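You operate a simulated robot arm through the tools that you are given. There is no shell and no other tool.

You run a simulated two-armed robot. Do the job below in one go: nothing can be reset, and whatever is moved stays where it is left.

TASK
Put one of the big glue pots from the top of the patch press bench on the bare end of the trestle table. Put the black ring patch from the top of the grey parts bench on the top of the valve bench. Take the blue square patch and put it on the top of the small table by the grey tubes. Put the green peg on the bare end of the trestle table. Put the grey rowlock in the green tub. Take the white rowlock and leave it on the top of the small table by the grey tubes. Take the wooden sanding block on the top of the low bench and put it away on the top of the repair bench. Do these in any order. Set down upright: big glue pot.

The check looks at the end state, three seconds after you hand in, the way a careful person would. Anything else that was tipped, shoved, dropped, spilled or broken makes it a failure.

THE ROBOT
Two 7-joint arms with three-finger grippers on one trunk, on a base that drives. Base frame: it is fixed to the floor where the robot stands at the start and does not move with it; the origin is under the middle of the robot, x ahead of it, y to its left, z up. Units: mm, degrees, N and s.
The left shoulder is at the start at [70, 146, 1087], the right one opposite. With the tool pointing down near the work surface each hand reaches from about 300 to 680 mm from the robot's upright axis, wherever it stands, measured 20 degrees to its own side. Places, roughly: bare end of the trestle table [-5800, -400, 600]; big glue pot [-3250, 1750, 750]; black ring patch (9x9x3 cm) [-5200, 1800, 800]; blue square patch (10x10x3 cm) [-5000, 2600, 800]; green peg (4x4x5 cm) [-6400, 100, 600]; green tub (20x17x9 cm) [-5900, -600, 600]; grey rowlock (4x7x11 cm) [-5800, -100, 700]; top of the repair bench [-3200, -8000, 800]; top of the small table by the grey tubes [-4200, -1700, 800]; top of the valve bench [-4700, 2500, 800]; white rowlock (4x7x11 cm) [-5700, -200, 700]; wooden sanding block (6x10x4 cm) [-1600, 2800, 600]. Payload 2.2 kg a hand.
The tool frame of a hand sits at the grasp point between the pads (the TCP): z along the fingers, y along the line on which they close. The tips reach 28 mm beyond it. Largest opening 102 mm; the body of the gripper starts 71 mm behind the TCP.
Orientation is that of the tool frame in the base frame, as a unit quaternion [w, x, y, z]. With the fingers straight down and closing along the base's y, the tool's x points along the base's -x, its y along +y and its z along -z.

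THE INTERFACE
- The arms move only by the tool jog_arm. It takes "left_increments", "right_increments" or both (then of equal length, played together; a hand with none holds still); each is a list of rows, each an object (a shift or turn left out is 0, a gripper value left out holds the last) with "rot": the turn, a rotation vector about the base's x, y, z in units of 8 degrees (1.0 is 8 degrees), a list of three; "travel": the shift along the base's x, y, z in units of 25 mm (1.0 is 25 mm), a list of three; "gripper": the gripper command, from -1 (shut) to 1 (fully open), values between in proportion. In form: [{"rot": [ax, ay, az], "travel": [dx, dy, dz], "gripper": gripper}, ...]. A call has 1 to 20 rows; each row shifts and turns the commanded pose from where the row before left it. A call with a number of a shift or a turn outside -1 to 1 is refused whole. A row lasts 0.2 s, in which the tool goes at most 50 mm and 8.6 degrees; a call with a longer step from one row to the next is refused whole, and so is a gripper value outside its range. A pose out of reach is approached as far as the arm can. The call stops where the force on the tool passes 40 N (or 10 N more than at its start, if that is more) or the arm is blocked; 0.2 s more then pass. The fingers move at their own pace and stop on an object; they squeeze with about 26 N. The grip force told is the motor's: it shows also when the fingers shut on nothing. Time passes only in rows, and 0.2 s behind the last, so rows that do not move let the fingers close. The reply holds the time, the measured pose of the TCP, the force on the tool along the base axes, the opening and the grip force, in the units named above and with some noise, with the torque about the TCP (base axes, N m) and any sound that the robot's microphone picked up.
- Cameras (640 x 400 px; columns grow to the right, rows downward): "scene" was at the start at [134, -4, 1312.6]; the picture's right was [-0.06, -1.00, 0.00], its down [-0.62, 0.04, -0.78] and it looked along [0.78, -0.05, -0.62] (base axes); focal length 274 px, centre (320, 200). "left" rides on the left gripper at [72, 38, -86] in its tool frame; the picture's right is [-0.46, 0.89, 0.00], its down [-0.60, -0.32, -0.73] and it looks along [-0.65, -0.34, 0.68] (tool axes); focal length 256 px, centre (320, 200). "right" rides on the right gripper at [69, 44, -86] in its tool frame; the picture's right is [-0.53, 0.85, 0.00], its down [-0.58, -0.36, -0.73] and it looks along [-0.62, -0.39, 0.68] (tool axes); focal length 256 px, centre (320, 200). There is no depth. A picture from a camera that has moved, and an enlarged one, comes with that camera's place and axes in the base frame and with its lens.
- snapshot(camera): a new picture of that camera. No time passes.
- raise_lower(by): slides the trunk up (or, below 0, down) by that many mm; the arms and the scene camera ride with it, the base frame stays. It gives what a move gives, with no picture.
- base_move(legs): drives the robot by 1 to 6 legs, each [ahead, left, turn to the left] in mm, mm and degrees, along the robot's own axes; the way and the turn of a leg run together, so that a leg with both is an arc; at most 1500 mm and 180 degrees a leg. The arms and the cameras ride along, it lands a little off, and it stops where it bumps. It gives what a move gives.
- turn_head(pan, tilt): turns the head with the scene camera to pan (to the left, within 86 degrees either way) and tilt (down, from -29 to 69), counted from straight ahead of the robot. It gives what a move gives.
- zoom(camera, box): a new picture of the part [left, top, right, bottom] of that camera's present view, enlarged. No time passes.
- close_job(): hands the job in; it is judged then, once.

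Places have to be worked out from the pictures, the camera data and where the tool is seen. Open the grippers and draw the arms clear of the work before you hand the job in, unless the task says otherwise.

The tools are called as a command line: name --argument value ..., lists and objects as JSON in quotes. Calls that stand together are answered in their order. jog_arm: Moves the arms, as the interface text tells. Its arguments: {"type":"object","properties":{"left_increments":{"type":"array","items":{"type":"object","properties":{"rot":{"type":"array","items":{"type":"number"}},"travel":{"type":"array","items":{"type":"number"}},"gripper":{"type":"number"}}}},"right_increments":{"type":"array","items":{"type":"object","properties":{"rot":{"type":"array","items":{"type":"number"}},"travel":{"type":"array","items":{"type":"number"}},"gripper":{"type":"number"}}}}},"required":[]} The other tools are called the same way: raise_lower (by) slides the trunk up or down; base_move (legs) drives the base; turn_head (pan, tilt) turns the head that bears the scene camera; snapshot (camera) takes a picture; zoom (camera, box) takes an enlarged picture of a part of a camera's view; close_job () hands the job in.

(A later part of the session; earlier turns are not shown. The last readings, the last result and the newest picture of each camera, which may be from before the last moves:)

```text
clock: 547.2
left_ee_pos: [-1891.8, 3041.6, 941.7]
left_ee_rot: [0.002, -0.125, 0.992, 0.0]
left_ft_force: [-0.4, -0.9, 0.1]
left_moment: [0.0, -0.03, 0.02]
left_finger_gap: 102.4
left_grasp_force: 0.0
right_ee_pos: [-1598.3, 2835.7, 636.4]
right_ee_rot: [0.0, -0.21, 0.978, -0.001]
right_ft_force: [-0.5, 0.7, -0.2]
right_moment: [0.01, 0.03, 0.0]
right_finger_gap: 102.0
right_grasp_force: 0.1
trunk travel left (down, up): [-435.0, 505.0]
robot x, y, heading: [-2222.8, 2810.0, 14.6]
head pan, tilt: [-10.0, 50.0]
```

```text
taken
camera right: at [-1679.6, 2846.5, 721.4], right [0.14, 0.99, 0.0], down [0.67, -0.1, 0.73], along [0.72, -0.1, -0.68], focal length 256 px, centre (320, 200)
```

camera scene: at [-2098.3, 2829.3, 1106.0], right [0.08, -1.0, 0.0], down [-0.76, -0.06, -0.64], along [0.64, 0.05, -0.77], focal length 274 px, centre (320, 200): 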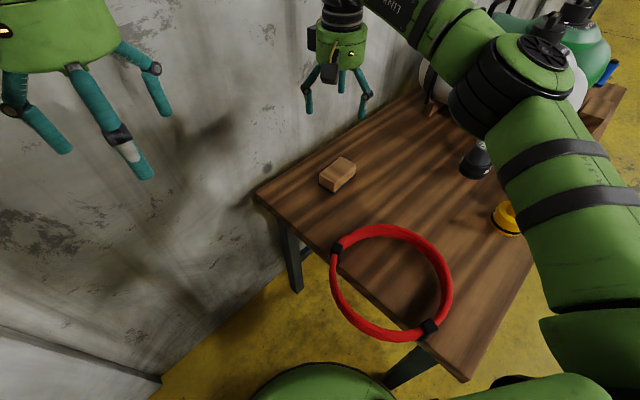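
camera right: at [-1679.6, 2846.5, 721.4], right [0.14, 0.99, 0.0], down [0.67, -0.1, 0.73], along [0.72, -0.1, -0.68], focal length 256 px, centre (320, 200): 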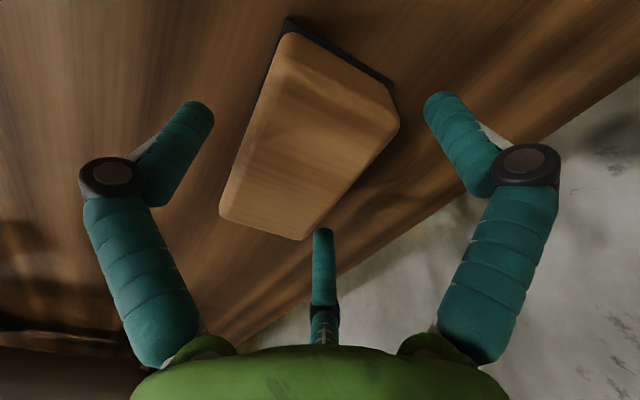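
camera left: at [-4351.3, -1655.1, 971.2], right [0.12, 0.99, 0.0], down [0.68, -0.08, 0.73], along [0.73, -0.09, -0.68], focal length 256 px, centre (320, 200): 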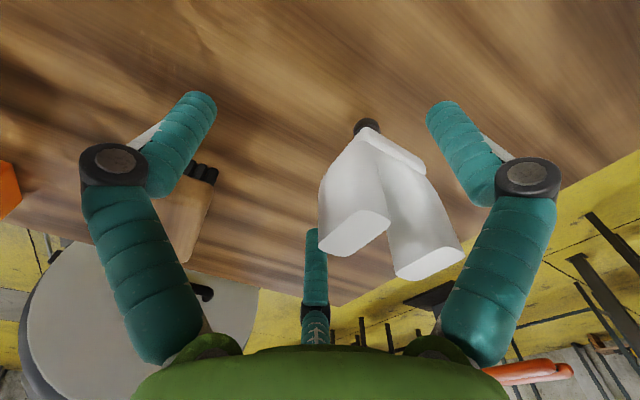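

The block sits between the fingers with clearance all round. I close and lift a little.

jog_arm --right_increments '[{"gripper": -1}, {"gripper": -1}, {"gripper": -1}, {"gripper": -1}, {"travel": [0, 0, 0.2]}, {"travel": [0, 0, 0.4]}, {"travel": [0, 0, 0.6]}, {"travel": [0, 0, 0]}]'

snapshot --camera "right"

zoom --camera "scene" --box '[260, 60, 420, 220]'

```text
clock: 549.0
left_ee_pos: [-1890.0, 3041.1, 942.0]
left_ee_rot: [0.0, -0.125, 0.992, 0.001]
left_ft_force: [-0.2, -1.0, -0.4]
left_moment: [-0.01, -0.01, -0.02]
left_finger_gap: 102.2
left_grasp_force: 0.2
right_ee_pos: [-1597.5, 2835.7, 664.6]
right_ee_rot: [0.0, -0.211, 0.977, -0.001]
right_ft_force: [0.3, -0.3, -1.7]
right_moment: [-0.01, 0.01, -0.03]
right_finger_gap: 72.4
right_grasp_force: 26.1
trunk travel left (down, up): [-435.0, 505.0]
robot x, y, heading: [-2221.5, 2810.2, 14.6]
head pan, tilt: [-10.0, 50.0]
```

```text
taken
camera right: at [-1679.6, 2846.2, 751.0], right [0.14, 0.99, 0.0], down [0.68, -0.1, 0.73], along [0.72, -0.1, -0.68], focal length 256 px, centre (320, 200)
```

right: 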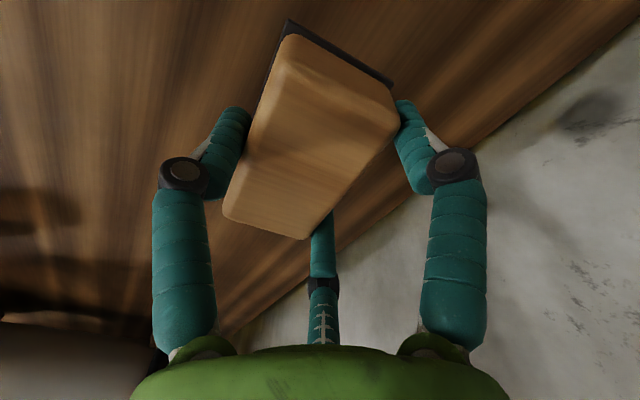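

```text
2.50 times, centred on (340, 140) of scene
camera zoom: at [-2097.7, 2829.6, 1105.9], right [0.08, -1.0, 0.0], down [-0.76, -0.06, -0.64], along [0.64, 0.05, -0.77], focal length 685 px, centre (270, 350)
```

zoom: 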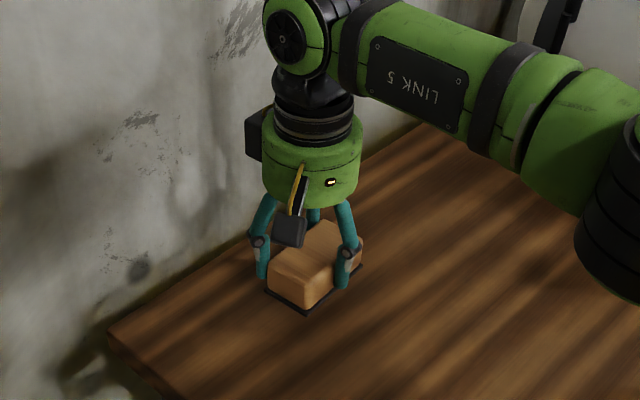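

The sanding block is held (gap 72 mm, ~1.7 N). I lift it high, retract, and raise the trunk.

jog_arm --right_increments '[{"travel": [0, 0, 0.9]}, {"travel": [0, 0, 0.9]}, {"travel": [0, 0, 0.9]}, {"travel": [0, 0, 0.9]}, {"travel": [0, 0, 0.9]}, {"travel": [0, 0, 0.9]}, {"travel": [0, 0, 0.9]}, {"travel": [0, 0, 0.9]}, {"travel": [-0.6, -0.16, 0.9]}, {"travel": [-0.95, -0.25, 0.2]}, {"travel": [-0.95, -0.25, 0.2]}, {"travel": [-0.95, -0.25, 0]}, {"travel": [-0.95, -0.25, 0]}, {"travel": [-0.95, -0.25, 0]}, {"travel": [-0.95, -0.25, 0]}, {"travel": [0, 0, 0]}]'

raise_lower --by 380

snapshot --camera "right"

```text
clock: 552.4
left_ee_pos: [-1891.0, 3040.6, 940.5]
left_ee_rot: [0.001, -0.125, 0.992, 0.001]
left_ft_force: [-0.3, 0.5, -0.1]
left_moment: [0.0, 0.01, -0.01]
left_finger_gap: 102.2
left_grasp_force: 0.1
right_ee_pos: [-1755.6, 2794.3, 877.9]
right_ee_rot: [0.0, -0.21, 0.978, 0.001]
right_ft_force: [0.0, 0.2, -1.2]
right_moment: [0.02, 0.0, -0.02]
right_finger_gap: 72.3
right_grasp_force: 25.5
trunk travel left (down, up): [-435.0, 505.0]
robot x, y, heading: [-2223.2, 2812.8, 14.8]
head pan, tilt: [-10.0, 50.0]
```

```text
clock: 556.1
left_ee_pos: [-1890.3, 3040.6, 1321.4]
left_ee_rot: [0.002, -0.126, 0.992, 0.0]
left_ft_force: [0.6, -0.5, -0.6]
left_moment: [0.0, 0.0, 0.0]
left_finger_gap: 102.0
left_grasp_force: 0.0
right_ee_pos: [-1755.9, 2792.8, 1258.0]
right_ee_rot: [0.0, -0.21, 0.978, 0.0]
right_ft_force: [-0.3, -0.1, -0.6]
right_moment: [0.01, 0.0, 0.0]
right_finger_gap: 72.3
right_grasp_force: 26.1
trunk travel left (down, up): [-815.0, 125.0]
robot x, y, heading: [-2223.6, 2812.0, 14.6]
head pan, tilt: [-10.0, 50.0]
```

```text
taken
camera right: at [-1837.4, 2805.0, 1343.4], right [0.14, 0.99, 0.0], down [0.68, -0.1, 0.73], along [0.72, -0.1, -0.68], focal length 256 px, centre (320, 200)
```

right: 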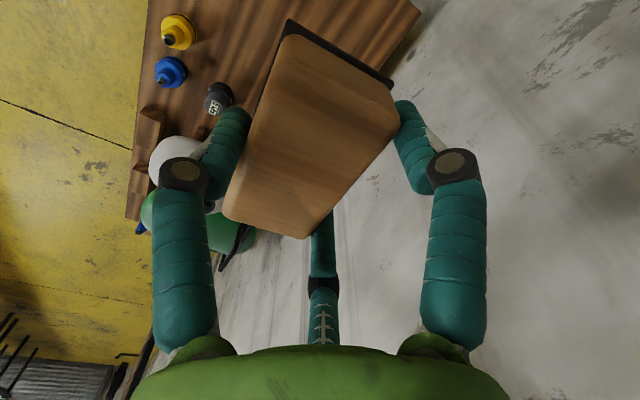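

Block firmly held. I back away from the wall, turn right to face +v, and drive along the wall aisle to the far lane again.

base_move --legs '[[-407, -290, 0], [0, 0, -144.6], [484, 0, 0], [0, -1412, 0], [0, -1412, 0]]'

```text
clock: 580.7
left_ee_pos: [-5121.1, 3524.4, 1322.3]
left_ee_rot: [0.0, 0.91, 0.414, -0.002]
left_ft_force: [-0.9, 0.7, -0.5]
left_moment: [0.02, 0.04, -0.02]
left_finger_gap: 102.1
left_grasp_force: 0.0
right_ee_pos: [-5372.8, 3651.4, 1258.3]
right_ee_rot: [0.0, 0.871, 0.492, 0.0]
right_ft_force: [-0.4, 0.5, -0.8]
right_moment: [-0.01, 0.01, 0.0]
right_finger_gap: 72.3
right_grasp_force: 26.0
trunk travel left (down, up): [-815.0, 125.0]
robot x, y, heading: [-4979.3, 3902.6, -130.4]
head pan, tilt: [-10.0, 50.0]
```

At the far lane. I drive forward along it to the back aisle.

base_move --legs '[[0, 0, 0.4], [1150, 0, 0], [1150, 0, 0], [1150, 0, 0], [1140, 0, 0]]'

turn_head --pan 60 --tilt 15

snapshot --camera "scene"

turn_head --pan 10 --tilt 15

snapshot --camera "scene"

```text
clock: 603.3
left_ee_pos: [-8118.3, 24.4, 1321.6]
left_ee_rot: [0.001, 0.91, 0.415, -0.001]
left_ft_force: [0.3, 0.7, 0.8]
left_moment: [-0.02, 0.01, 0.01]
left_finger_gap: 101.9
left_grasp_force: 0.1
right_ee_pos: [-8370.6, 150.2, 1257.6]
right_ee_rot: [0.0, 0.87, 0.492, 0.0]
right_ft_force: [-0.1, -0.2, -1.0]
right_moment: [-0.05, 0.0, -0.01]
right_finger_gap: 72.6
right_grasp_force: 26.1
trunk travel left (down, up): [-815.0, 125.0]
robot x, y, heading: [-7977.5, 406.9, -130.3]
head pan, tilt: [-10.0, 50.0]
```

```text
clock: 604.7
left_ee_pos: [-8119.2, 23.8, 1321.4]
left_ee_rot: [0.001, 0.91, 0.414, -0.002]
left_ft_force: [-0.3, 0.6, -0.3]
left_moment: [0.02, 0.04, -0.02]
left_finger_gap: 101.8
left_grasp_force: 0.1
right_ee_pos: [-8370.4, 150.2, 1257.6]
right_ee_rot: [0.0, 0.87, 0.493, 0.0]
right_ft_force: [-0.5, 0.3, -1.5]
right_moment: [-0.02, 0.02, -0.01]
right_finger_gap: 72.4
right_grasp_force: 26.2
trunk travel left (down, up): [-815.0, 125.0]
robot x, y, heading: [-7977.9, 402.3, -130.6]
head pan, tilt: [60.0, 15.0]
```

```text
taken
camera scene: at [-7982.6, 277.2, 1539.6], right [-0.94, -0.33, 0.0], down [-0.09, 0.24, -0.97], along [0.32, -0.91, -0.26], focal length 274 px, centre (320, 200)
```

scene: 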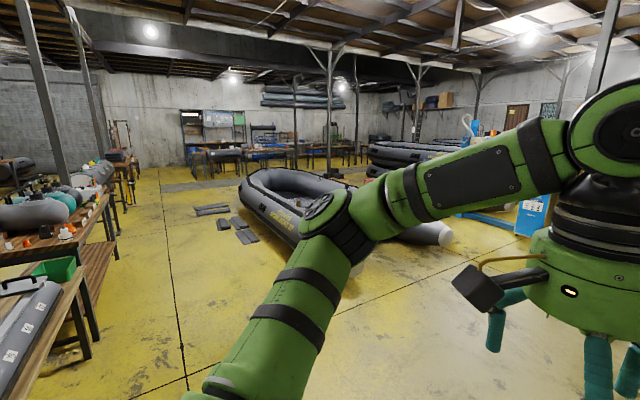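

```text
clock: 605.9
left_ee_pos: [-8119.1, 23.4, 1322.7]
left_ee_rot: [0.001, 0.91, 0.415, -0.002]
left_ft_force: [0.2, 0.3, 0.2]
left_moment: [0.03, 0.04, 0.01]
left_finger_gap: 101.8
left_grasp_force: 0.0
right_ee_pos: [-8369.9, 150.2, 1258.7]
right_ee_rot: [-0.001, 0.87, 0.492, 0.0]
right_ft_force: [0.1, -0.5, -0.7]
right_moment: [0.04, -0.04, -0.01]
right_finger_gap: 72.8
right_grasp_force: 25.9
trunk travel left (down, up): [-815.0, 125.0]
robot x, y, heading: [-7977.2, 403.2, -130.5]
head pan, tilt: [10.0, 15.0]
```

```text
taken
camera scene: at [-8060.9, 285.0, 1539.6], right [-0.86, 0.51, 0.0], down [0.13, 0.22, -0.97], along [-0.49, -0.83, -0.26], focal length 274 px, centre (320, 200)
```

scene: 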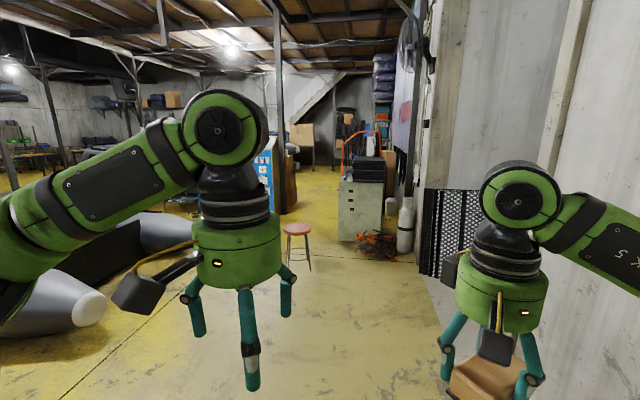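

The repair bench area shows far ahead-left past the boat. The back aisle (v≈4950) is free, so I turn left 90° and drive about 5.6 m along it, then look again.

base_move --legs '[[0, 0, 90.5], [1400, -130, 0], [1400, 0, 0], [1400, 0, 0], [1400, 0, 0]]'

turn_head --pan -20 --tilt 15

snapshot --camera "scene"

turn_head --pan -60 --tilt 15

snapshot --camera "scene"

```text
clock: 636.4
left_ee_pos: [-3393.4, -3425.6, 1321.3]
left_ee_rot: [0.001, 0.343, 0.939, -0.001]
left_ft_force: [-0.7, -0.2, 0.0]
left_moment: [0.02, -0.02, -0.03]
left_finger_gap: 101.8
left_grasp_force: 0.0
right_ee_pos: [-3518.7, -3679.0, 1258.0]
right_ee_rot: [0.001, 0.261, 0.965, 0.0]
right_ft_force: [-0.4, 0.9, -0.5]
right_moment: [-0.03, 0.01, -0.01]
right_finger_gap: 72.4
right_grasp_force: 26.5
trunk travel left (down, up): [-815.0, 125.0]
robot x, y, heading: [-3774.0, -3292.3, -39.9]
head pan, tilt: [10.0, 15.0]
```

```text
clock: 637.3
left_ee_pos: [-3394.1, -3426.0, 1321.5]
left_ee_rot: [0.002, 0.343, 0.939, 0.0]
left_ft_force: [-0.9, 0.9, -0.7]
left_moment: [0.0, 0.05, -0.01]
left_finger_gap: 102.3
left_grasp_force: 0.1
right_ee_pos: [-3516.8, -3678.1, 1258.5]
right_ee_rot: [0.001, 0.262, 0.965, 0.0]
right_ft_force: [-0.4, 0.6, -2.5]
right_moment: [0.04, -0.01, 0.04]
right_finger_gap: 72.5
right_grasp_force: 25.8
trunk travel left (down, up): [-815.0, 125.0]
robot x, y, heading: [-3777.2, -3292.0, -40.2]
head pan, tilt: [-20.0, 15.0]
```

```text
taken
camera scene: at [-3690.6, -3402.1, 1539.6], right [-0.86, -0.5, 0.0], down [-0.13, 0.22, -0.97], along [0.49, -0.83, -0.26], focal length 274 px, centre (320, 200)
```

scene: 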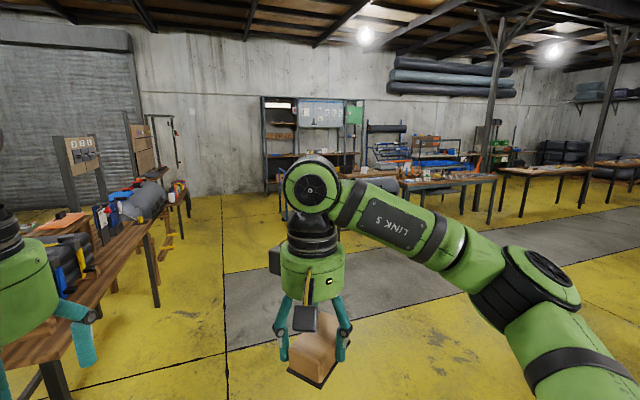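

```text
clock: 638.4
left_ee_pos: [-3392.7, -3426.2, 1321.1]
left_ee_rot: [0.002, 0.343, 0.939, -0.001]
left_ft_force: [-1.0, 1.0, 0.3]
left_moment: [-0.01, -0.01, 0.01]
left_finger_gap: 101.4
left_grasp_force: 0.0
right_ee_pos: [-3516.7, -3680.5, 1259.0]
right_ee_rot: [0.001, 0.262, 0.965, 0.0]
right_ft_force: [0.9, 0.5, -1.7]
right_moment: [-0.01, 0.02, 0.02]
right_finger_gap: 72.8
right_grasp_force: 25.8
trunk travel left (down, up): [-815.0, 125.0]
robot x, y, heading: [-3774.0, -3287.6, -39.5]
head pan, tilt: [-60.0, 15.0]
```

```text
taken
camera scene: at [-3753.5, -3413.3, 1539.6], right [-0.99, 0.17, 0.0], down [0.04, 0.26, -0.97], along [-0.16, -0.95, -0.26], focal length 274 px, centre (320, 200)
```

scene: 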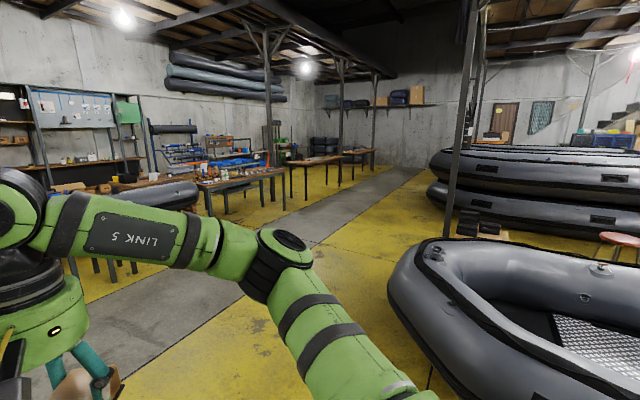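

The repair bench projects near (240,174) in this view. I zoom in to see its geometry and what's on it.

zoom --camera "scene" --box '[120, 120, 340, 240]'

```text
2.91 times, centred on (230, 180) of scene
camera zoom: at [-3753.5, -3413.3, 1539.6], right [-0.99, 0.17, 0.0], down [0.04, 0.26, -0.97], along [-0.16, -0.95, -0.26], focal length 797 px, centre (582, 258)
```

zoom: 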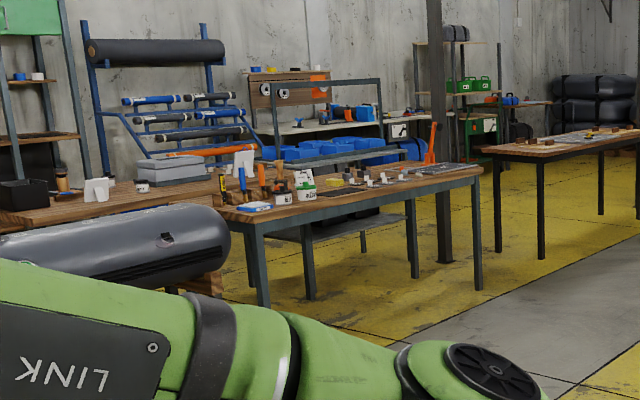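

The repair bench's long front side faces the grey floor strip; I estimate its front edge around u≈-2340, v≈7300–8860. I drive ahead past the boat's end and strafe right, keeping heading -40°, then look.

base_move --legs '[[888, 0, 0], [888, 0, 0], [0, -1050, 0], [0, -1050, 0], [0, -900, 0]]'

turn_head --pan 0 --tilt 30

snapshot --camera "scene"

```text
clock: 661.6
left_ee_pos: [-3982.4, -6836.3, 1322.0]
left_ee_rot: [0.001, 0.351, 0.936, -0.003]
left_ft_force: [0.6, -0.4, 0.1]
left_moment: [-0.03, -0.01, 0.02]
left_finger_gap: 102.1
left_grasp_force: 0.0
right_ee_pos: [-4110.5, -7088.0, 1257.3]
right_ee_rot: [0.001, 0.267, 0.964, 0.0]
right_ft_force: [-0.2, -0.9, -1.1]
right_moment: [0.0, -0.03, 0.03]
right_finger_gap: 72.6
right_grasp_force: 25.7
trunk travel left (down, up): [-815.0, 125.0]
robot x, y, heading: [-4361.9, -6696.5, -40.8]
head pan, tilt: [-60.0, 15.0]
```

```text
clock: 662.9
left_ee_pos: [-3984.1, -6837.5, 1321.4]
left_ee_rot: [0.002, 0.351, 0.936, -0.001]
left_ft_force: [0.4, -0.5, 1.0]
left_moment: [0.01, 0.0, 0.01]
left_finger_gap: 102.0
left_grasp_force: 0.0
right_ee_pos: [-4111.6, -7089.4, 1258.7]
right_ee_rot: [0.001, 0.268, 0.963, 0.0]
right_ft_force: [0.3, -0.2, -0.9]
right_moment: [0.01, 0.01, 0.01]
right_finger_gap: 72.3
right_grasp_force: 26.0
trunk travel left (down, up): [-815.0, 125.0]
robot x, y, heading: [-4362.5, -6696.0, -41.1]
head pan, tilt: [0.0, 30.0]
```

```text
taken
camera scene: at [-4257.7, -6786.6, 1515.5], right [-0.65, -0.76, 0.0], down [-0.38, 0.33, -0.87], along [0.66, -0.57, -0.5], focal length 274 px, centre (320, 200)
```

scene: 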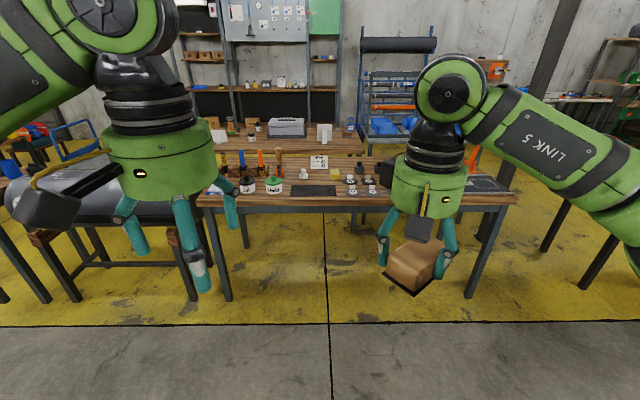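

The repair bench is right ahead (front edge u≈-2330). I move 680 mm closer and look down at its top for a free spot.

base_move --legs '[[680, 0, 1]]'

turn_head --pan -10 --tilt 40

snapshot --camera "scene"

turn_head --pan -45 --tilt 40

snapshot --camera "scene"

```text
clock: 666.7
left_ee_pos: [-3465.5, -7273.5, 1321.7]
left_ee_rot: [0.001, 0.345, 0.938, -0.001]
left_ft_force: [-0.6, 0.2, -0.4]
left_moment: [-0.01, -0.01, 0.04]
left_finger_gap: 102.0
left_grasp_force: 0.0
right_ee_pos: [-3588.3, -7525.8, 1258.4]
right_ee_rot: [0.0, 0.263, 0.965, -0.001]
right_ft_force: [-0.6, -0.6, -1.1]
right_moment: [0.01, -0.02, 0.0]
right_finger_gap: 72.3
right_grasp_force: 26.1
trunk travel left (down, up): [-815.0, 125.0]
robot x, y, heading: [-3846.0, -7138.9, -40.1]
head pan, tilt: [0.0, 30.0]
```

```text
clock: 667.4
left_ee_pos: [-3463.1, -7275.3, 1321.3]
left_ee_rot: [0.002, 0.345, 0.939, 0.0]
left_ft_force: [-0.5, -1.3, 0.0]
left_moment: [-0.02, 0.0, -0.04]
left_finger_gap: 102.2
left_grasp_force: 0.0
right_ee_pos: [-3587.7, -7528.0, 1257.8]
right_ee_rot: [0.001, 0.263, 0.965, 0.0]
right_ft_force: [-0.3, 1.0, -0.4]
right_moment: [0.0, 0.0, -0.01]
right_finger_gap: 72.8
right_grasp_force: 26.0
trunk travel left (down, up): [-815.0, 125.0]
robot x, y, heading: [-3844.3, -7138.1, -39.9]
head pan, tilt: [-10.0, 40.0]
```

```text
taken
camera scene: at [-3752.0, -7234.1, 1500.1], right [-0.77, -0.64, 0.0], down [-0.41, 0.49, -0.77], along [0.49, -0.59, -0.64], focal length 274 px, centre (320, 200)
```

scene: 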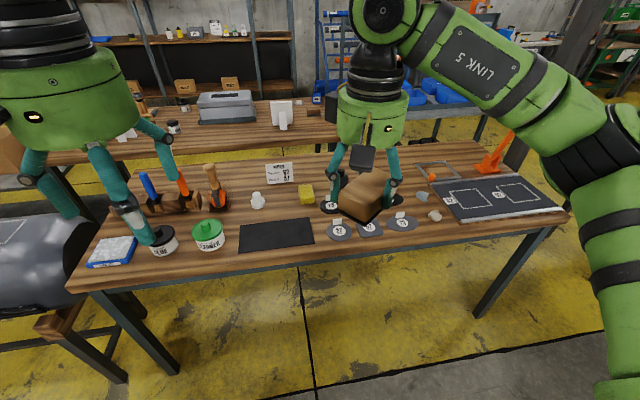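

```text
clock: 668.4
left_ee_pos: [-3462.5, -7272.9, 1320.9]
left_ee_rot: [0.003, 0.345, 0.939, -0.001]
left_ft_force: [-0.4, -0.1, -0.7]
left_moment: [0.0, 0.02, 0.04]
left_finger_gap: 102.2
left_grasp_force: 0.0
right_ee_pos: [-3587.4, -7527.3, 1258.3]
right_ee_rot: [0.001, 0.262, 0.965, -0.001]
right_ft_force: [0.3, -0.5, -0.5]
right_moment: [0.01, 0.0, 0.01]
right_finger_gap: 72.5
right_grasp_force: 25.9
trunk travel left (down, up): [-815.0, 125.0]
robot x, y, heading: [-3843.0, -7135.9, -39.9]
head pan, tilt: [-45.0, 40.0]
```

```text
taken
camera scene: at [-3799.3, -7253.5, 1500.1], right [-1.0, -0.09, 0.0], down [-0.06, 0.64, -0.77], along [0.07, -0.76, -0.64], focal length 274 px, centre (320, 200)
```

scene: 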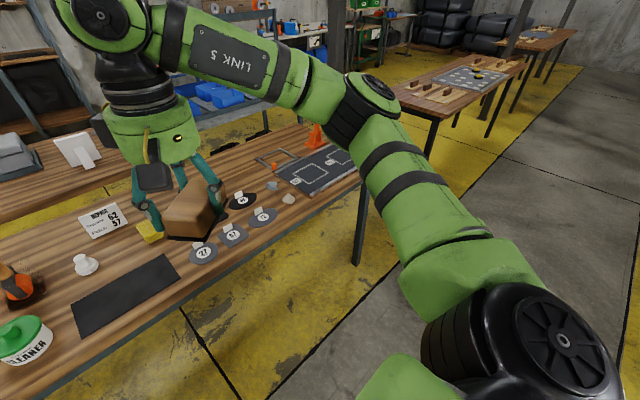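

I look at the bench top in detail to choose a free spot at least ~15 cm across.

turn_head --pan -8 --tilt 45

zoom --camera "scene" --box '[60, 110, 330, 270]'

zoom --camera "scene" --box '[230, 90, 560, 270]'

```text
clock: 669.5
left_ee_pos: [-3463.8, -7274.8, 1321.7]
left_ee_rot: [0.001, 0.345, 0.938, -0.001]
left_ft_force: [1.0, -0.4, -0.1]
left_moment: [0.0, 0.0, -0.01]
left_finger_gap: 102.0
left_grasp_force: 0.0
right_ee_pos: [-3587.4, -7526.9, 1258.6]
right_ee_rot: [0.002, 0.263, 0.965, 0.0]
right_ft_force: [0.4, -0.1, -1.1]
right_moment: [0.0, 0.01, -0.01]
right_finger_gap: 72.4
right_grasp_force: 25.9
trunk travel left (down, up): [-815.0, 125.0]
robot x, y, heading: [-3840.9, -7137.6, -40.3]
head pan, tilt: [-8.0, 45.0]
```

```text
2.37 times, centred on (195, 190) of scene
camera zoom: at [-3752.5, -7229.4, 1492.8], right [-0.74, -0.67, 0.0], down [-0.47, 0.53, -0.71], along [0.47, -0.53, -0.71], focal length 650 px, centre (616, 224)
```

zoom: 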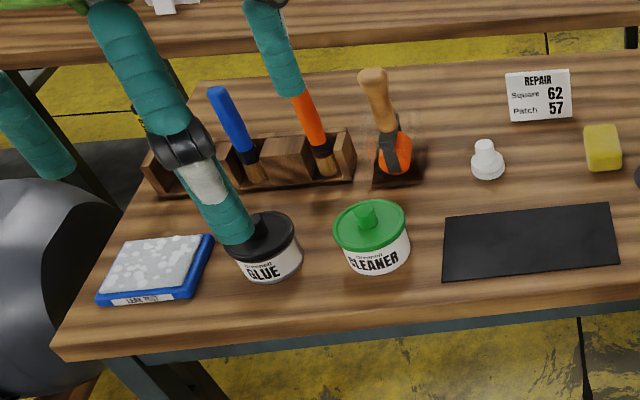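

```text
1.94 times, centred on (395, 180) of scene
camera zoom: at [-3752.5, -7229.4, 1492.8], right [-0.74, -0.67, 0.0], down [-0.47, 0.53, -0.71], along [0.47, -0.53, -0.71], focal length 531 px, centre (174, 239)
```

zoom: 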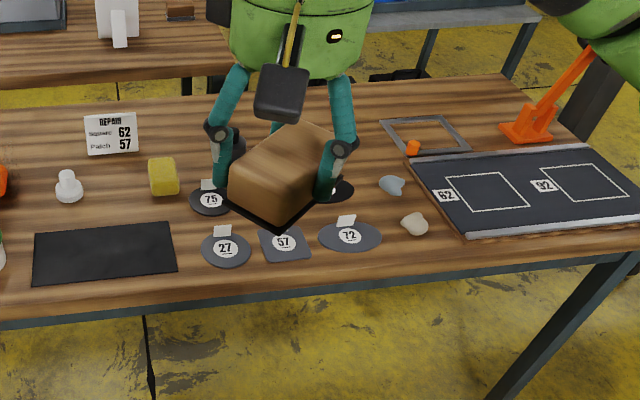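

The front part of the bench is crowded, but the zone behind the numbered discs, between the yellow sponge and the grey frame (around u -2680, v 8300), looks bare. I shift right 250 mm and check that zone.

base_move --legs '[[0, -250, 0]]'

turn_head --pan 10 --tilt 40

snapshot --camera "scene"

snapshot --camera "right"

snapshot --camera "left"

```text
clock: 671.3
left_ee_pos: [-3623.7, -7464.6, 1321.1]
left_ee_rot: [0.002, 0.346, 0.938, -0.001]
left_ft_force: [-0.1, 0.2, 0.2]
left_moment: [-0.05, -0.01, -0.01]
left_finger_gap: 101.9
left_grasp_force: 0.0
right_ee_pos: [-3747.2, -7716.9, 1258.6]
right_ee_rot: [0.001, 0.261, 0.965, -0.001]
right_ft_force: [0.0, 0.9, -1.1]
right_moment: [-0.03, 0.03, 0.0]
right_finger_gap: 72.8
right_grasp_force: 25.5
trunk travel left (down, up): [-815.0, 125.0]
robot x, y, heading: [-4004.9, -7332.5, -39.8]
head pan, tilt: [-8.0, 45.0]
```

```text
clock: 672.1
left_ee_pos: [-3625.1, -7467.6, 1321.0]
left_ee_rot: [0.002, 0.345, 0.939, -0.001]
left_ft_force: [0.3, -0.2, -0.4]
left_moment: [-0.01, -0.04, 0.01]
left_finger_gap: 102.0
left_grasp_force: 0.1
right_ee_pos: [-3749.5, -7720.0, 1258.2]
right_ee_rot: [0.001, 0.261, 0.965, 0.001]
right_ft_force: [0.2, 0.5, -1.1]
right_moment: [-0.02, -0.01, 0.0]
right_finger_gap: 72.5
right_grasp_force: 26.1
trunk travel left (down, up): [-815.0, 125.0]
robot x, y, heading: [-4005.2, -7333.7, -40.1]
head pan, tilt: [10.0, 40.0]
```

```text
taken
camera scene: at [-3895.5, -7404.7, 1500.1], right [-0.5, -0.87, 0.0], down [-0.56, 0.32, -0.77], along [0.66, -0.38, -0.64], focal length 274 px, centre (320, 200)
```

scene: 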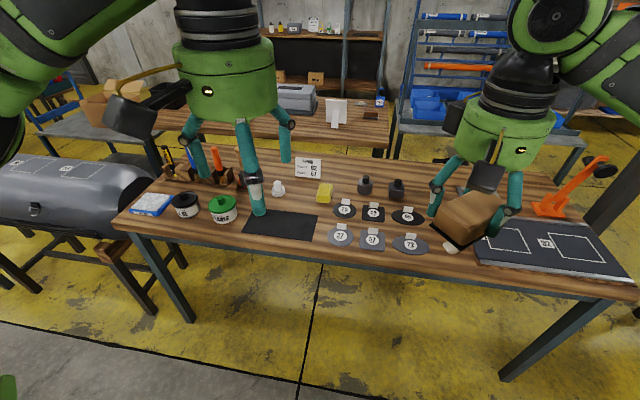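

```text
taken
camera right: at [-3788.0, -7647.2, 1343.4], right [0.89, 0.46, 0.0], down [0.31, -0.61, 0.73], along [0.34, -0.65, -0.68], focal length 256 px, centre (320, 200)
```

right: 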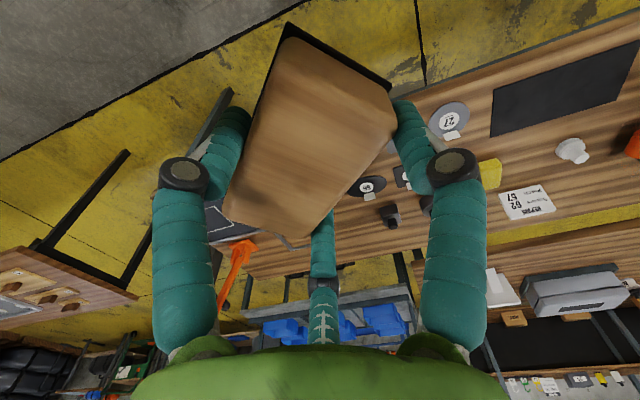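

```text
taken
camera left: at [-3656.3, -7390.7, 1407.8], right [0.93, 0.37, 0.0], down [0.25, -0.63, 0.73], along [0.27, -0.68, -0.68], focal length 256 px, centre (320, 200)
```

left: 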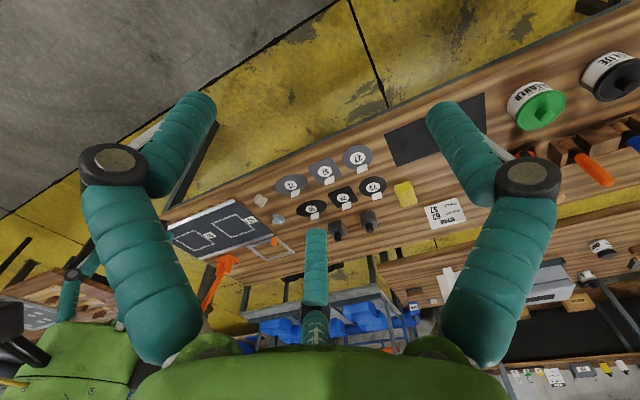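

The left wrist camera gives a good overhead view: there's a bare patch behind the black mat, between the white cap and the yellow sponge, around (u -2562, v 7950). I shift left 380 mm, move forward 360 mm, and check from above with the right hand turned -40°.

base_move --legs '[[0, 380, 0], [360, 0, 0]]'

jog_arm --right_increments '[{"rot": [0, 0, -0.83]}, {"rot": [0, 0, -0.83]}, {"rot": [0, 0, -0.83]}, {"rot": [0, 0, -0.83]}, {"rot": [0, 0, -0.83]}, {"rot": [0, 0, -0.83]}, {"travel": [0, 0, 0]}]'

turn_head --pan -15 --tilt 50

snapshot --camera "scene"

snapshot --camera "right"

```text
clock: 676.4
left_ee_pos: [-3108.1, -7401.8, 1322.5]
left_ee_rot: [0.002, 0.346, 0.938, -0.001]
left_ft_force: [0.0, -0.3, 0.4]
left_moment: [0.0, -0.07, -0.01]
left_finger_gap: 101.8
left_grasp_force: 0.1
right_ee_pos: [-3232.1, -7654.8, 1259.0]
right_ee_rot: [0.001, 0.262, 0.965, -0.001]
right_ft_force: [-1.2, 0.1, -1.8]
right_moment: [-0.02, -0.01, 0.03]
right_finger_gap: 72.7
right_grasp_force: 26.1
trunk travel left (down, up): [-815.0, 125.0]
robot x, y, heading: [-3490.1, -7266.7, -40.3]
head pan, tilt: [10.0, 40.0]
```

```text
clock: 678.0
left_ee_pos: [-3106.3, -7404.1, 1321.0]
left_ee_rot: [0.002, 0.345, 0.939, -0.001]
left_ft_force: [0.3, 0.1, 0.9]
left_moment: [0.0, -0.03, 0.01]
left_finger_gap: 102.0
left_grasp_force: 0.1
right_ee_pos: [-3231.2, -7657.4, 1258.4]
right_ee_rot: [0.001, 0.576, 0.818, -0.001]
right_ft_force: [0.0, -0.1, -1.5]
right_moment: [-0.03, 0.02, 0.03]
right_finger_gap: 72.3
right_grasp_force: 26.2
trunk travel left (down, up): [-815.0, 125.0]
robot x, y, heading: [-3486.0, -7267.2, -40.0]
head pan, tilt: [10.0, 40.0]
```

```text
clock: 678.9
left_ee_pos: [-3105.6, -7404.3, 1321.4]
left_ee_rot: [0.002, 0.344, 0.939, 0.0]
left_ft_force: [0.7, -0.4, -0.8]
left_moment: [-0.03, 0.0, -0.03]
left_finger_gap: 102.2
left_grasp_force: 0.0
right_ee_pos: [-3231.8, -7656.9, 1259.6]
right_ee_rot: [0.001, 0.575, 0.818, -0.001]
right_ft_force: [-0.4, -0.2, -1.4]
right_moment: [-0.02, -0.03, -0.02]
right_finger_gap: 72.8
right_grasp_force: 25.7
trunk travel left (down, up): [-815.0, 125.0]
robot x, y, heading: [-3486.3, -7268.9, -39.9]
head pan, tilt: [-15.0, 50.0]
```

```text
taken
camera scene: at [-3405.5, -7361.9, 1485.9], right [-0.82, -0.57, 0.0], down [-0.44, 0.63, -0.64], along [0.37, -0.53, -0.77], focal length 274 px, centre (320, 200)
```

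scene: 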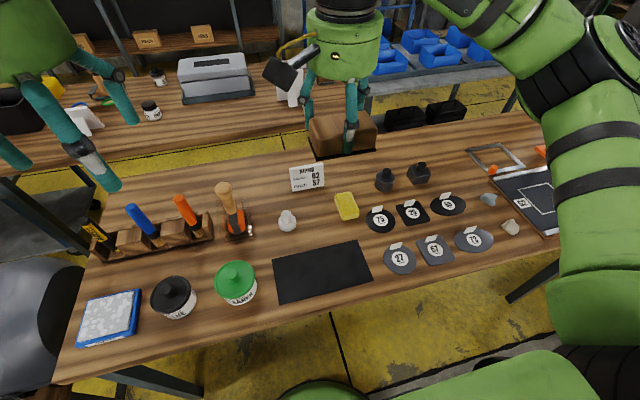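

```text
taken
camera right: at [-3213.9, -7576.7, 1343.7], right [0.98, -0.22, 0.0], down [-0.15, -0.67, 0.73], along [-0.16, -0.71, -0.68], focal length 256 px, centre (320, 200)
```

right: 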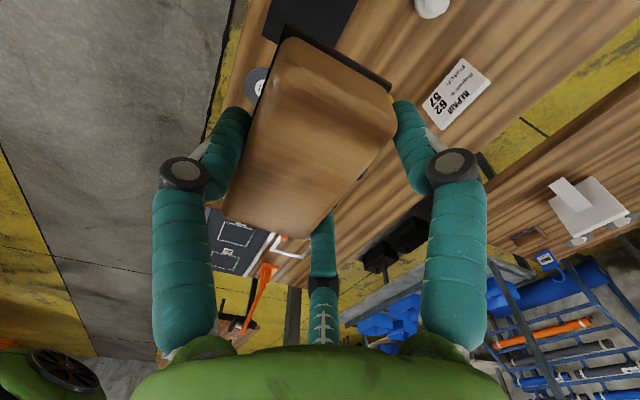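

The free zone between cap (v≤7884) and sponge (v≥8024), behind the mat (u<-2507), is confirmed; target TCP (-3146,-7744). I lower the trunk 200 and move the block over it.

raise_lower --by -200

jog_arm --right_increments '[{"travel": [0.58, -0.58, -0.3]}, {"travel": [0.58, -0.58, -0.3]}, {"travel": [0.58, -0.58, -0.3]}, {"travel": [0.58, -0.58, -0.3]}, {"travel": [0.58, -0.58, -0.3]}, {"travel": [0.58, -0.58, -0.3]}, {"travel": [0, 0, -0.8]}, {"travel": [0, 0, -0.8]}, {"travel": [0, 0, 0]}]'

snapshot --camera "scene"

snapshot --camera "right"

```text
clock: 681.1
left_ee_pos: [-3106.9, -7405.0, 1122.0]
left_ee_rot: [0.003, 0.346, 0.938, -0.001]
left_ft_force: [-0.5, 0.8, 0.5]
left_moment: [0.0, 0.01, 0.02]
left_finger_gap: 102.1
left_grasp_force: 0.1
right_ee_pos: [-3230.7, -7656.5, 1058.8]
right_ee_rot: [0.001, 0.575, 0.818, -0.001]
right_ft_force: [0.3, -0.2, -1.0]
right_moment: [0.02, -0.01, 0.0]
right_finger_gap: 72.3
right_grasp_force: 25.6
trunk travel left (down, up): [-615.0, 325.0]
robot x, y, heading: [-3482.5, -7268.8, -40.1]
head pan, tilt: [-15.0, 50.0]
```

```text
clock: 683.1
left_ee_pos: [-3106.0, -7403.2, 1121.2]
left_ee_rot: [0.001, 0.346, 0.938, 0.0]
left_ft_force: [-0.7, -0.4, -0.1]
left_moment: [0.01, 0.01, -0.02]
left_finger_gap: 102.1
left_grasp_force: 0.1
right_ee_pos: [-3144.2, -7743.6, 973.3]
right_ee_rot: [0.001, 0.575, 0.818, 0.0]
right_ft_force: [0.2, 0.2, -0.5]
right_moment: [-0.01, 0.0, 0.01]
right_finger_gap: 72.4
right_grasp_force: 26.2
trunk travel left (down, up): [-615.0, 325.0]
robot x, y, heading: [-3485.9, -7269.3, -39.9]
head pan, tilt: [-15.0, 50.0]
```

```text
taken
camera scene: at [-3405.5, -7361.7, 1285.9], right [-0.82, -0.57, 0.0], down [-0.44, 0.63, -0.64], along [0.37, -0.53, -0.77], focal length 274 px, centre (320, 200)
```

scene: 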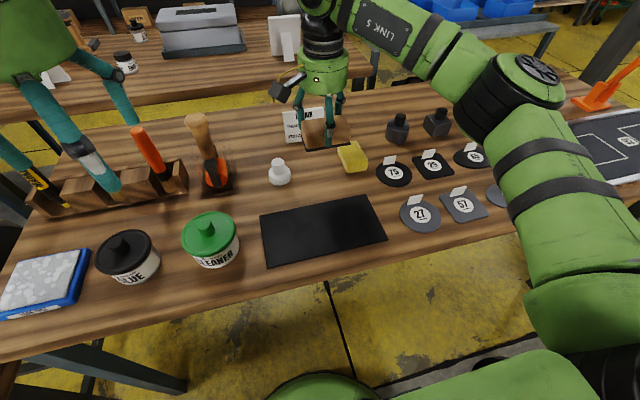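

```text
taken
camera right: at [-3126.8, -7664.0, 1058.2], right [0.98, -0.22, 0.0], down [-0.15, -0.67, 0.73], along [-0.16, -0.71, -0.68], focal length 256 px, centre (320, 200)
```

right: 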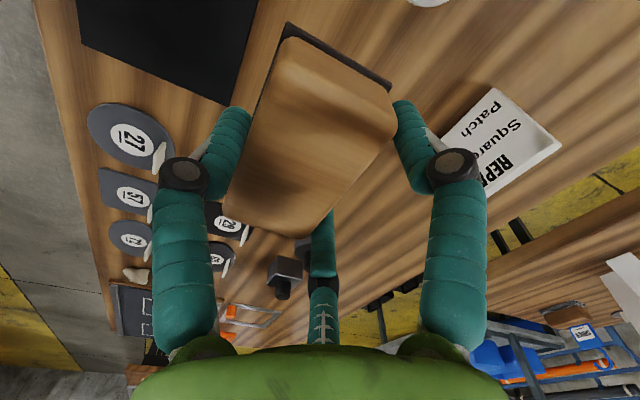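

The landing spot is clear in both views. I descend to z≈852 and then slowly to contact.

jog_arm --right_increments '[{"travel": [0, 0, -0.9]}, {"travel": [0, 0, -0.9]}, {"travel": [0, 0, -0.9]}, {"travel": [0, 0, -0.9]}, {"travel": [0, 0, -0.9]}, {"travel": [0, 0, -0.35]}, {"travel": [0, 0, 0]}]'

zoom --camera "scene" --box '[240, 90, 420, 230]'

snapshot --camera "right"

```text
clock: 684.7
left_ee_pos: [-3106.0, -7402.8, 1122.0]
left_ee_rot: [0.001, 0.345, 0.939, 0.0]
left_ft_force: [-1.0, -0.1, -0.2]
left_moment: [0.0, -0.01, 0.04]
left_finger_gap: 101.8
left_grasp_force: 0.0
right_ee_pos: [-3144.3, -7743.7, 851.9]
right_ee_rot: [0.001, 0.575, 0.818, -0.001]
right_ft_force: [-0.2, -0.1, -0.8]
right_moment: [-0.01, -0.01, 0.01]
right_finger_gap: 72.5
right_grasp_force: 25.9
trunk travel left (down, up): [-615.0, 325.0]
robot x, y, heading: [-3484.9, -7263.8, -40.0]
head pan, tilt: [-15.0, 50.0]
```

```text
2.86 times, centred on (330, 160) of scene
camera zoom: at [-3405.6, -7362.0, 1285.9], right [-0.82, -0.57, 0.0], down [-0.44, 0.63, -0.64], along [0.37, -0.53, -0.77], focal length 783 px, centre (291, 314)
```

zoom: 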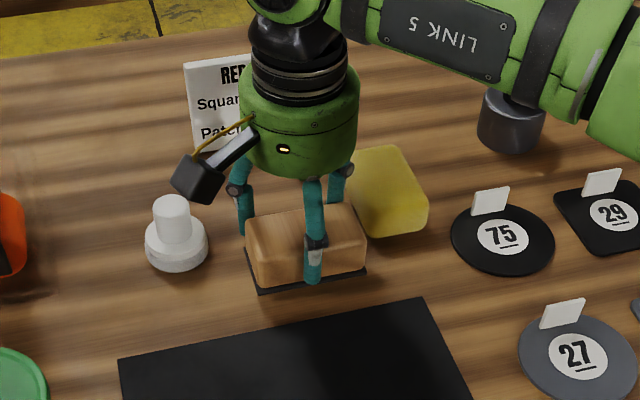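

```text
taken
camera right: at [-3127.3, -7664.0, 937.0], right [0.98, -0.22, 0.0], down [-0.15, -0.67, 0.73], along [-0.16, -0.71, -0.68], focal length 256 px, centre (320, 200)
```

right: 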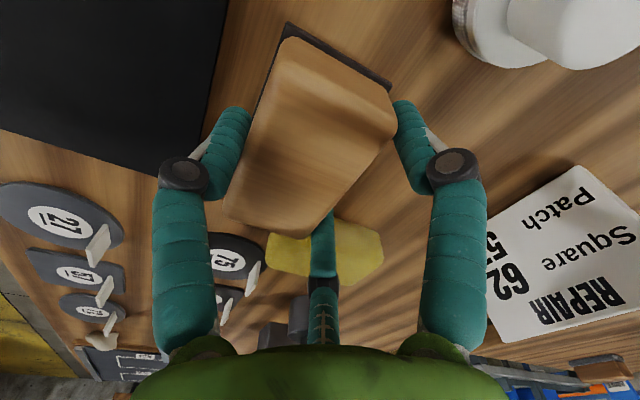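

The block clears cap, sponge and mat. I nudge 4 mm away from the sponge and lower slowly.

jog_arm --right_increments '[{"travel": [0.1, 0.12, -0.16]}, {"travel": [0, 0, -0.16]}, {"travel": [0, 0, -0.12]}, {"travel": [0, 0, 0]}]'

jog_arm --right_increments '[{"travel": [0, 0, -0.12]}, {"travel": [0, 0, 0]}]'

```text
clock: 685.7
left_ee_pos: [-3105.6, -7403.0, 1122.2]
left_ee_rot: [0.002, 0.346, 0.938, 0.0]
left_ft_force: [-0.2, 0.0, 1.0]
left_moment: [0.01, -0.01, 0.0]
left_finger_gap: 102.0
left_grasp_force: 0.1
right_ee_pos: [-3141.3, -7739.4, 840.9]
right_ee_rot: [0.0, 0.576, 0.818, -0.001]
right_ft_force: [-0.1, 0.3, -1.8]
right_moment: [0.03, -0.01, 0.01]
right_finger_gap: 72.6
right_grasp_force: 26.0
trunk travel left (down, up): [-615.0, 325.0]
robot x, y, heading: [-3486.5, -7268.5, -40.1]
head pan, tilt: [-15.0, 50.0]
```

```text
clock: 686.3
left_ee_pos: [-3106.6, -7403.9, 1122.0]
left_ee_rot: [0.003, 0.345, 0.939, -0.001]
left_ft_force: [0.0, 0.2, -0.3]
left_moment: [0.0, 0.0, 0.01]
left_finger_gap: 102.1
left_grasp_force: 0.1
right_ee_pos: [-3140.1, -7740.7, 838.8]
right_ee_rot: [0.001, 0.574, 0.819, 0.0]
right_ft_force: [0.0, 0.0, 1.8]
right_moment: [-0.04, 0.14, 0.0]
right_finger_gap: 72.3
right_grasp_force: 26.4
trunk travel left (down, up): [-615.0, 325.0]
robot x, y, heading: [-3486.6, -7266.7, -40.1]
head pan, tilt: [-15.0, 50.0]
```

Contact is starting (+1.8 N). One more small step, then I open partway and check before lifting.

jog_arm --right_increments '[{"travel": [0, 0, -0.08]}, {"travel": [0, 0, 0]}, {"gripper": 0.5}, {"gripper": 0.68}, {"gripper": 0.68}, {"gripper": 0.68}]'

zoom --camera "scene" --box '[240, 90, 420, 230]'

snapshot --camera "right"

```text
clock: 687.7
left_ee_pos: [-3106.4, -7404.2, 1121.3]
left_ee_rot: [0.002, 0.345, 0.938, -0.001]
left_ft_force: [0.3, -0.5, 0.2]
left_moment: [0.01, 0.01, 0.02]
left_finger_gap: 101.8
left_grasp_force: 0.1
right_ee_pos: [-3140.7, -7739.6, 836.3]
right_ee_rot: [0.0, 0.574, 0.819, -0.001]
right_ft_force: [0.6, 0.7, 0.2]
right_moment: [0.0, 0.0, 0.0]
right_finger_gap: 85.8
right_grasp_force: 0.0
trunk travel left (down, up): [-615.0, 325.0]
robot x, y, heading: [-3484.0, -7268.3, -40.2]
head pan, tilt: [-15.0, 50.0]
```

```text
2.86 times, centred on (330, 160) of scene
camera zoom: at [-3405.7, -7361.8, 1285.9], right [-0.82, -0.57, 0.0], down [-0.44, 0.63, -0.64], along [0.37, -0.53, -0.77], focal length 783 px, centre (291, 314)
```

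zoom: 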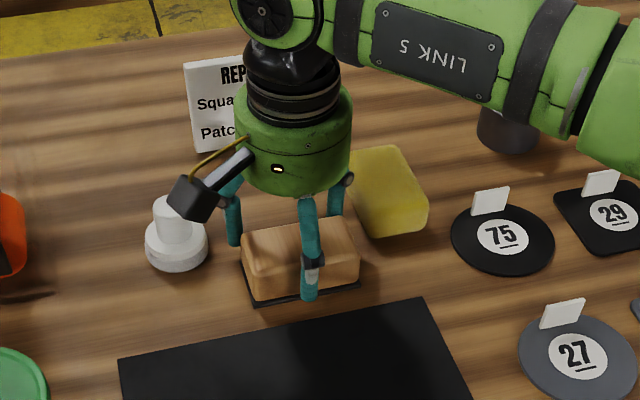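

```text
taken
camera right: at [-3124.7, -7660.6, 921.4], right [0.98, -0.22, 0.0], down [-0.15, -0.67, 0.73], along [-0.16, -0.71, -0.68], focal length 256 px, centre (320, 200)
```

right: 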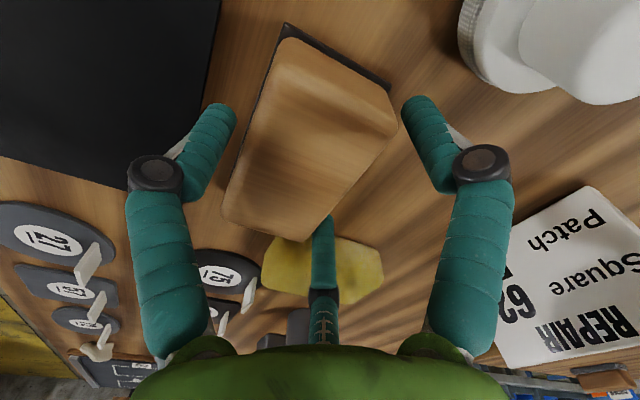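

The block rests free on the bench, neighbours untouched. I lift straight up and retract.

jog_arm --right_increments '[{"travel": [0, 0, 0.3]}, {"travel": [0, 0, 0.5]}, {"travel": [0, 0, 0.9]}, {"travel": [0, 0, 0.9]}, {"travel": [0, 0, 0.9]}, {"travel": [0, 0, 0.9], "gripper": 1}, {"travel": [0, 0, 0.9]}, {"travel": [0, 0, 0.9]}, {"travel": [0, 0, 0.9]}, {"travel": [-0.6, 0.5, 0.5]}, {"travel": [-0.7, 0.59, 0.3]}, {"travel": [-0.7, 0.59, 0]}, {"travel": [-0.7, 0.59, 0]}, {"travel": [-0.7, 0.59, 0]}, {"travel": [0, 0, 0]}]'

snapshot --camera "scene"

zoom --camera "scene" --box '[220, 90, 440, 260]'

```text
clock: 690.9
left_ee_pos: [-3105.9, -7403.7, 1122.7]
left_ee_rot: [0.001, 0.345, 0.938, -0.001]
left_ft_force: [0.1, -1.3, -0.6]
left_moment: [-0.02, 0.01, -0.03]
left_finger_gap: 101.9
left_grasp_force: 0.0
right_ee_pos: [-3225.7, -7667.8, 1033.0]
right_ee_rot: [0.001, 0.575, 0.818, 0.0]
right_ft_force: [0.1, -0.1, 0.2]
right_moment: [-0.01, 0.02, 0.03]
right_finger_gap: 101.8
right_grasp_force: 0.0
trunk travel left (down, up): [-615.0, 325.0]
robot x, y, heading: [-3488.5, -7263.8, -39.8]
head pan, tilt: [-15.0, 50.0]
```

```text
taken
camera scene: at [-3405.3, -7362.1, 1285.9], right [-0.82, -0.57, 0.0], down [-0.44, 0.63, -0.64], along [0.37, -0.53, -0.77], focal length 274 px, centre (320, 200)
```

scene: 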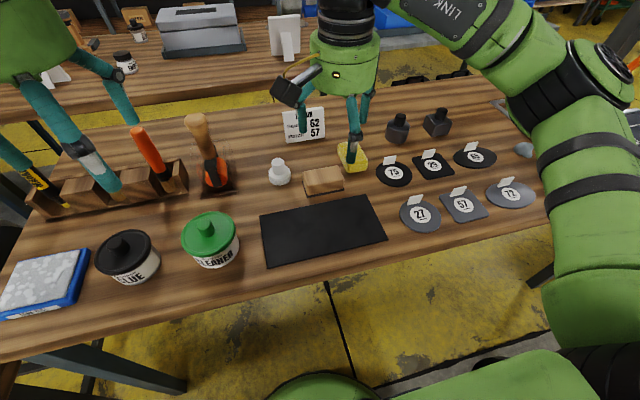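

```text
2.35 times, centred on (330, 175) of scene
camera zoom: at [-3405.3, -7362.1, 1285.9], right [-0.82, -0.57, 0.0], down [-0.44, 0.63, -0.64], along [0.37, -0.53, -0.77], focal length 645 px, centre (296, 259)
```

zoom: 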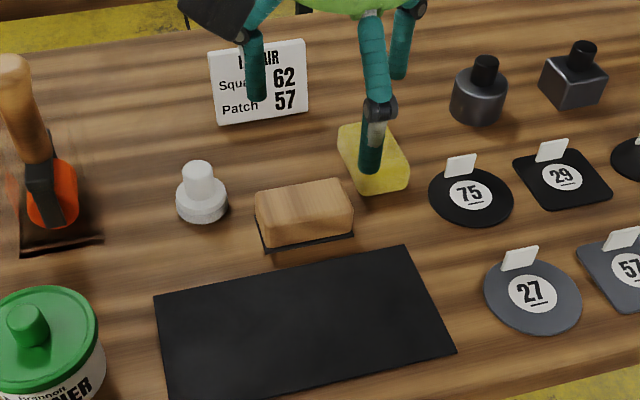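

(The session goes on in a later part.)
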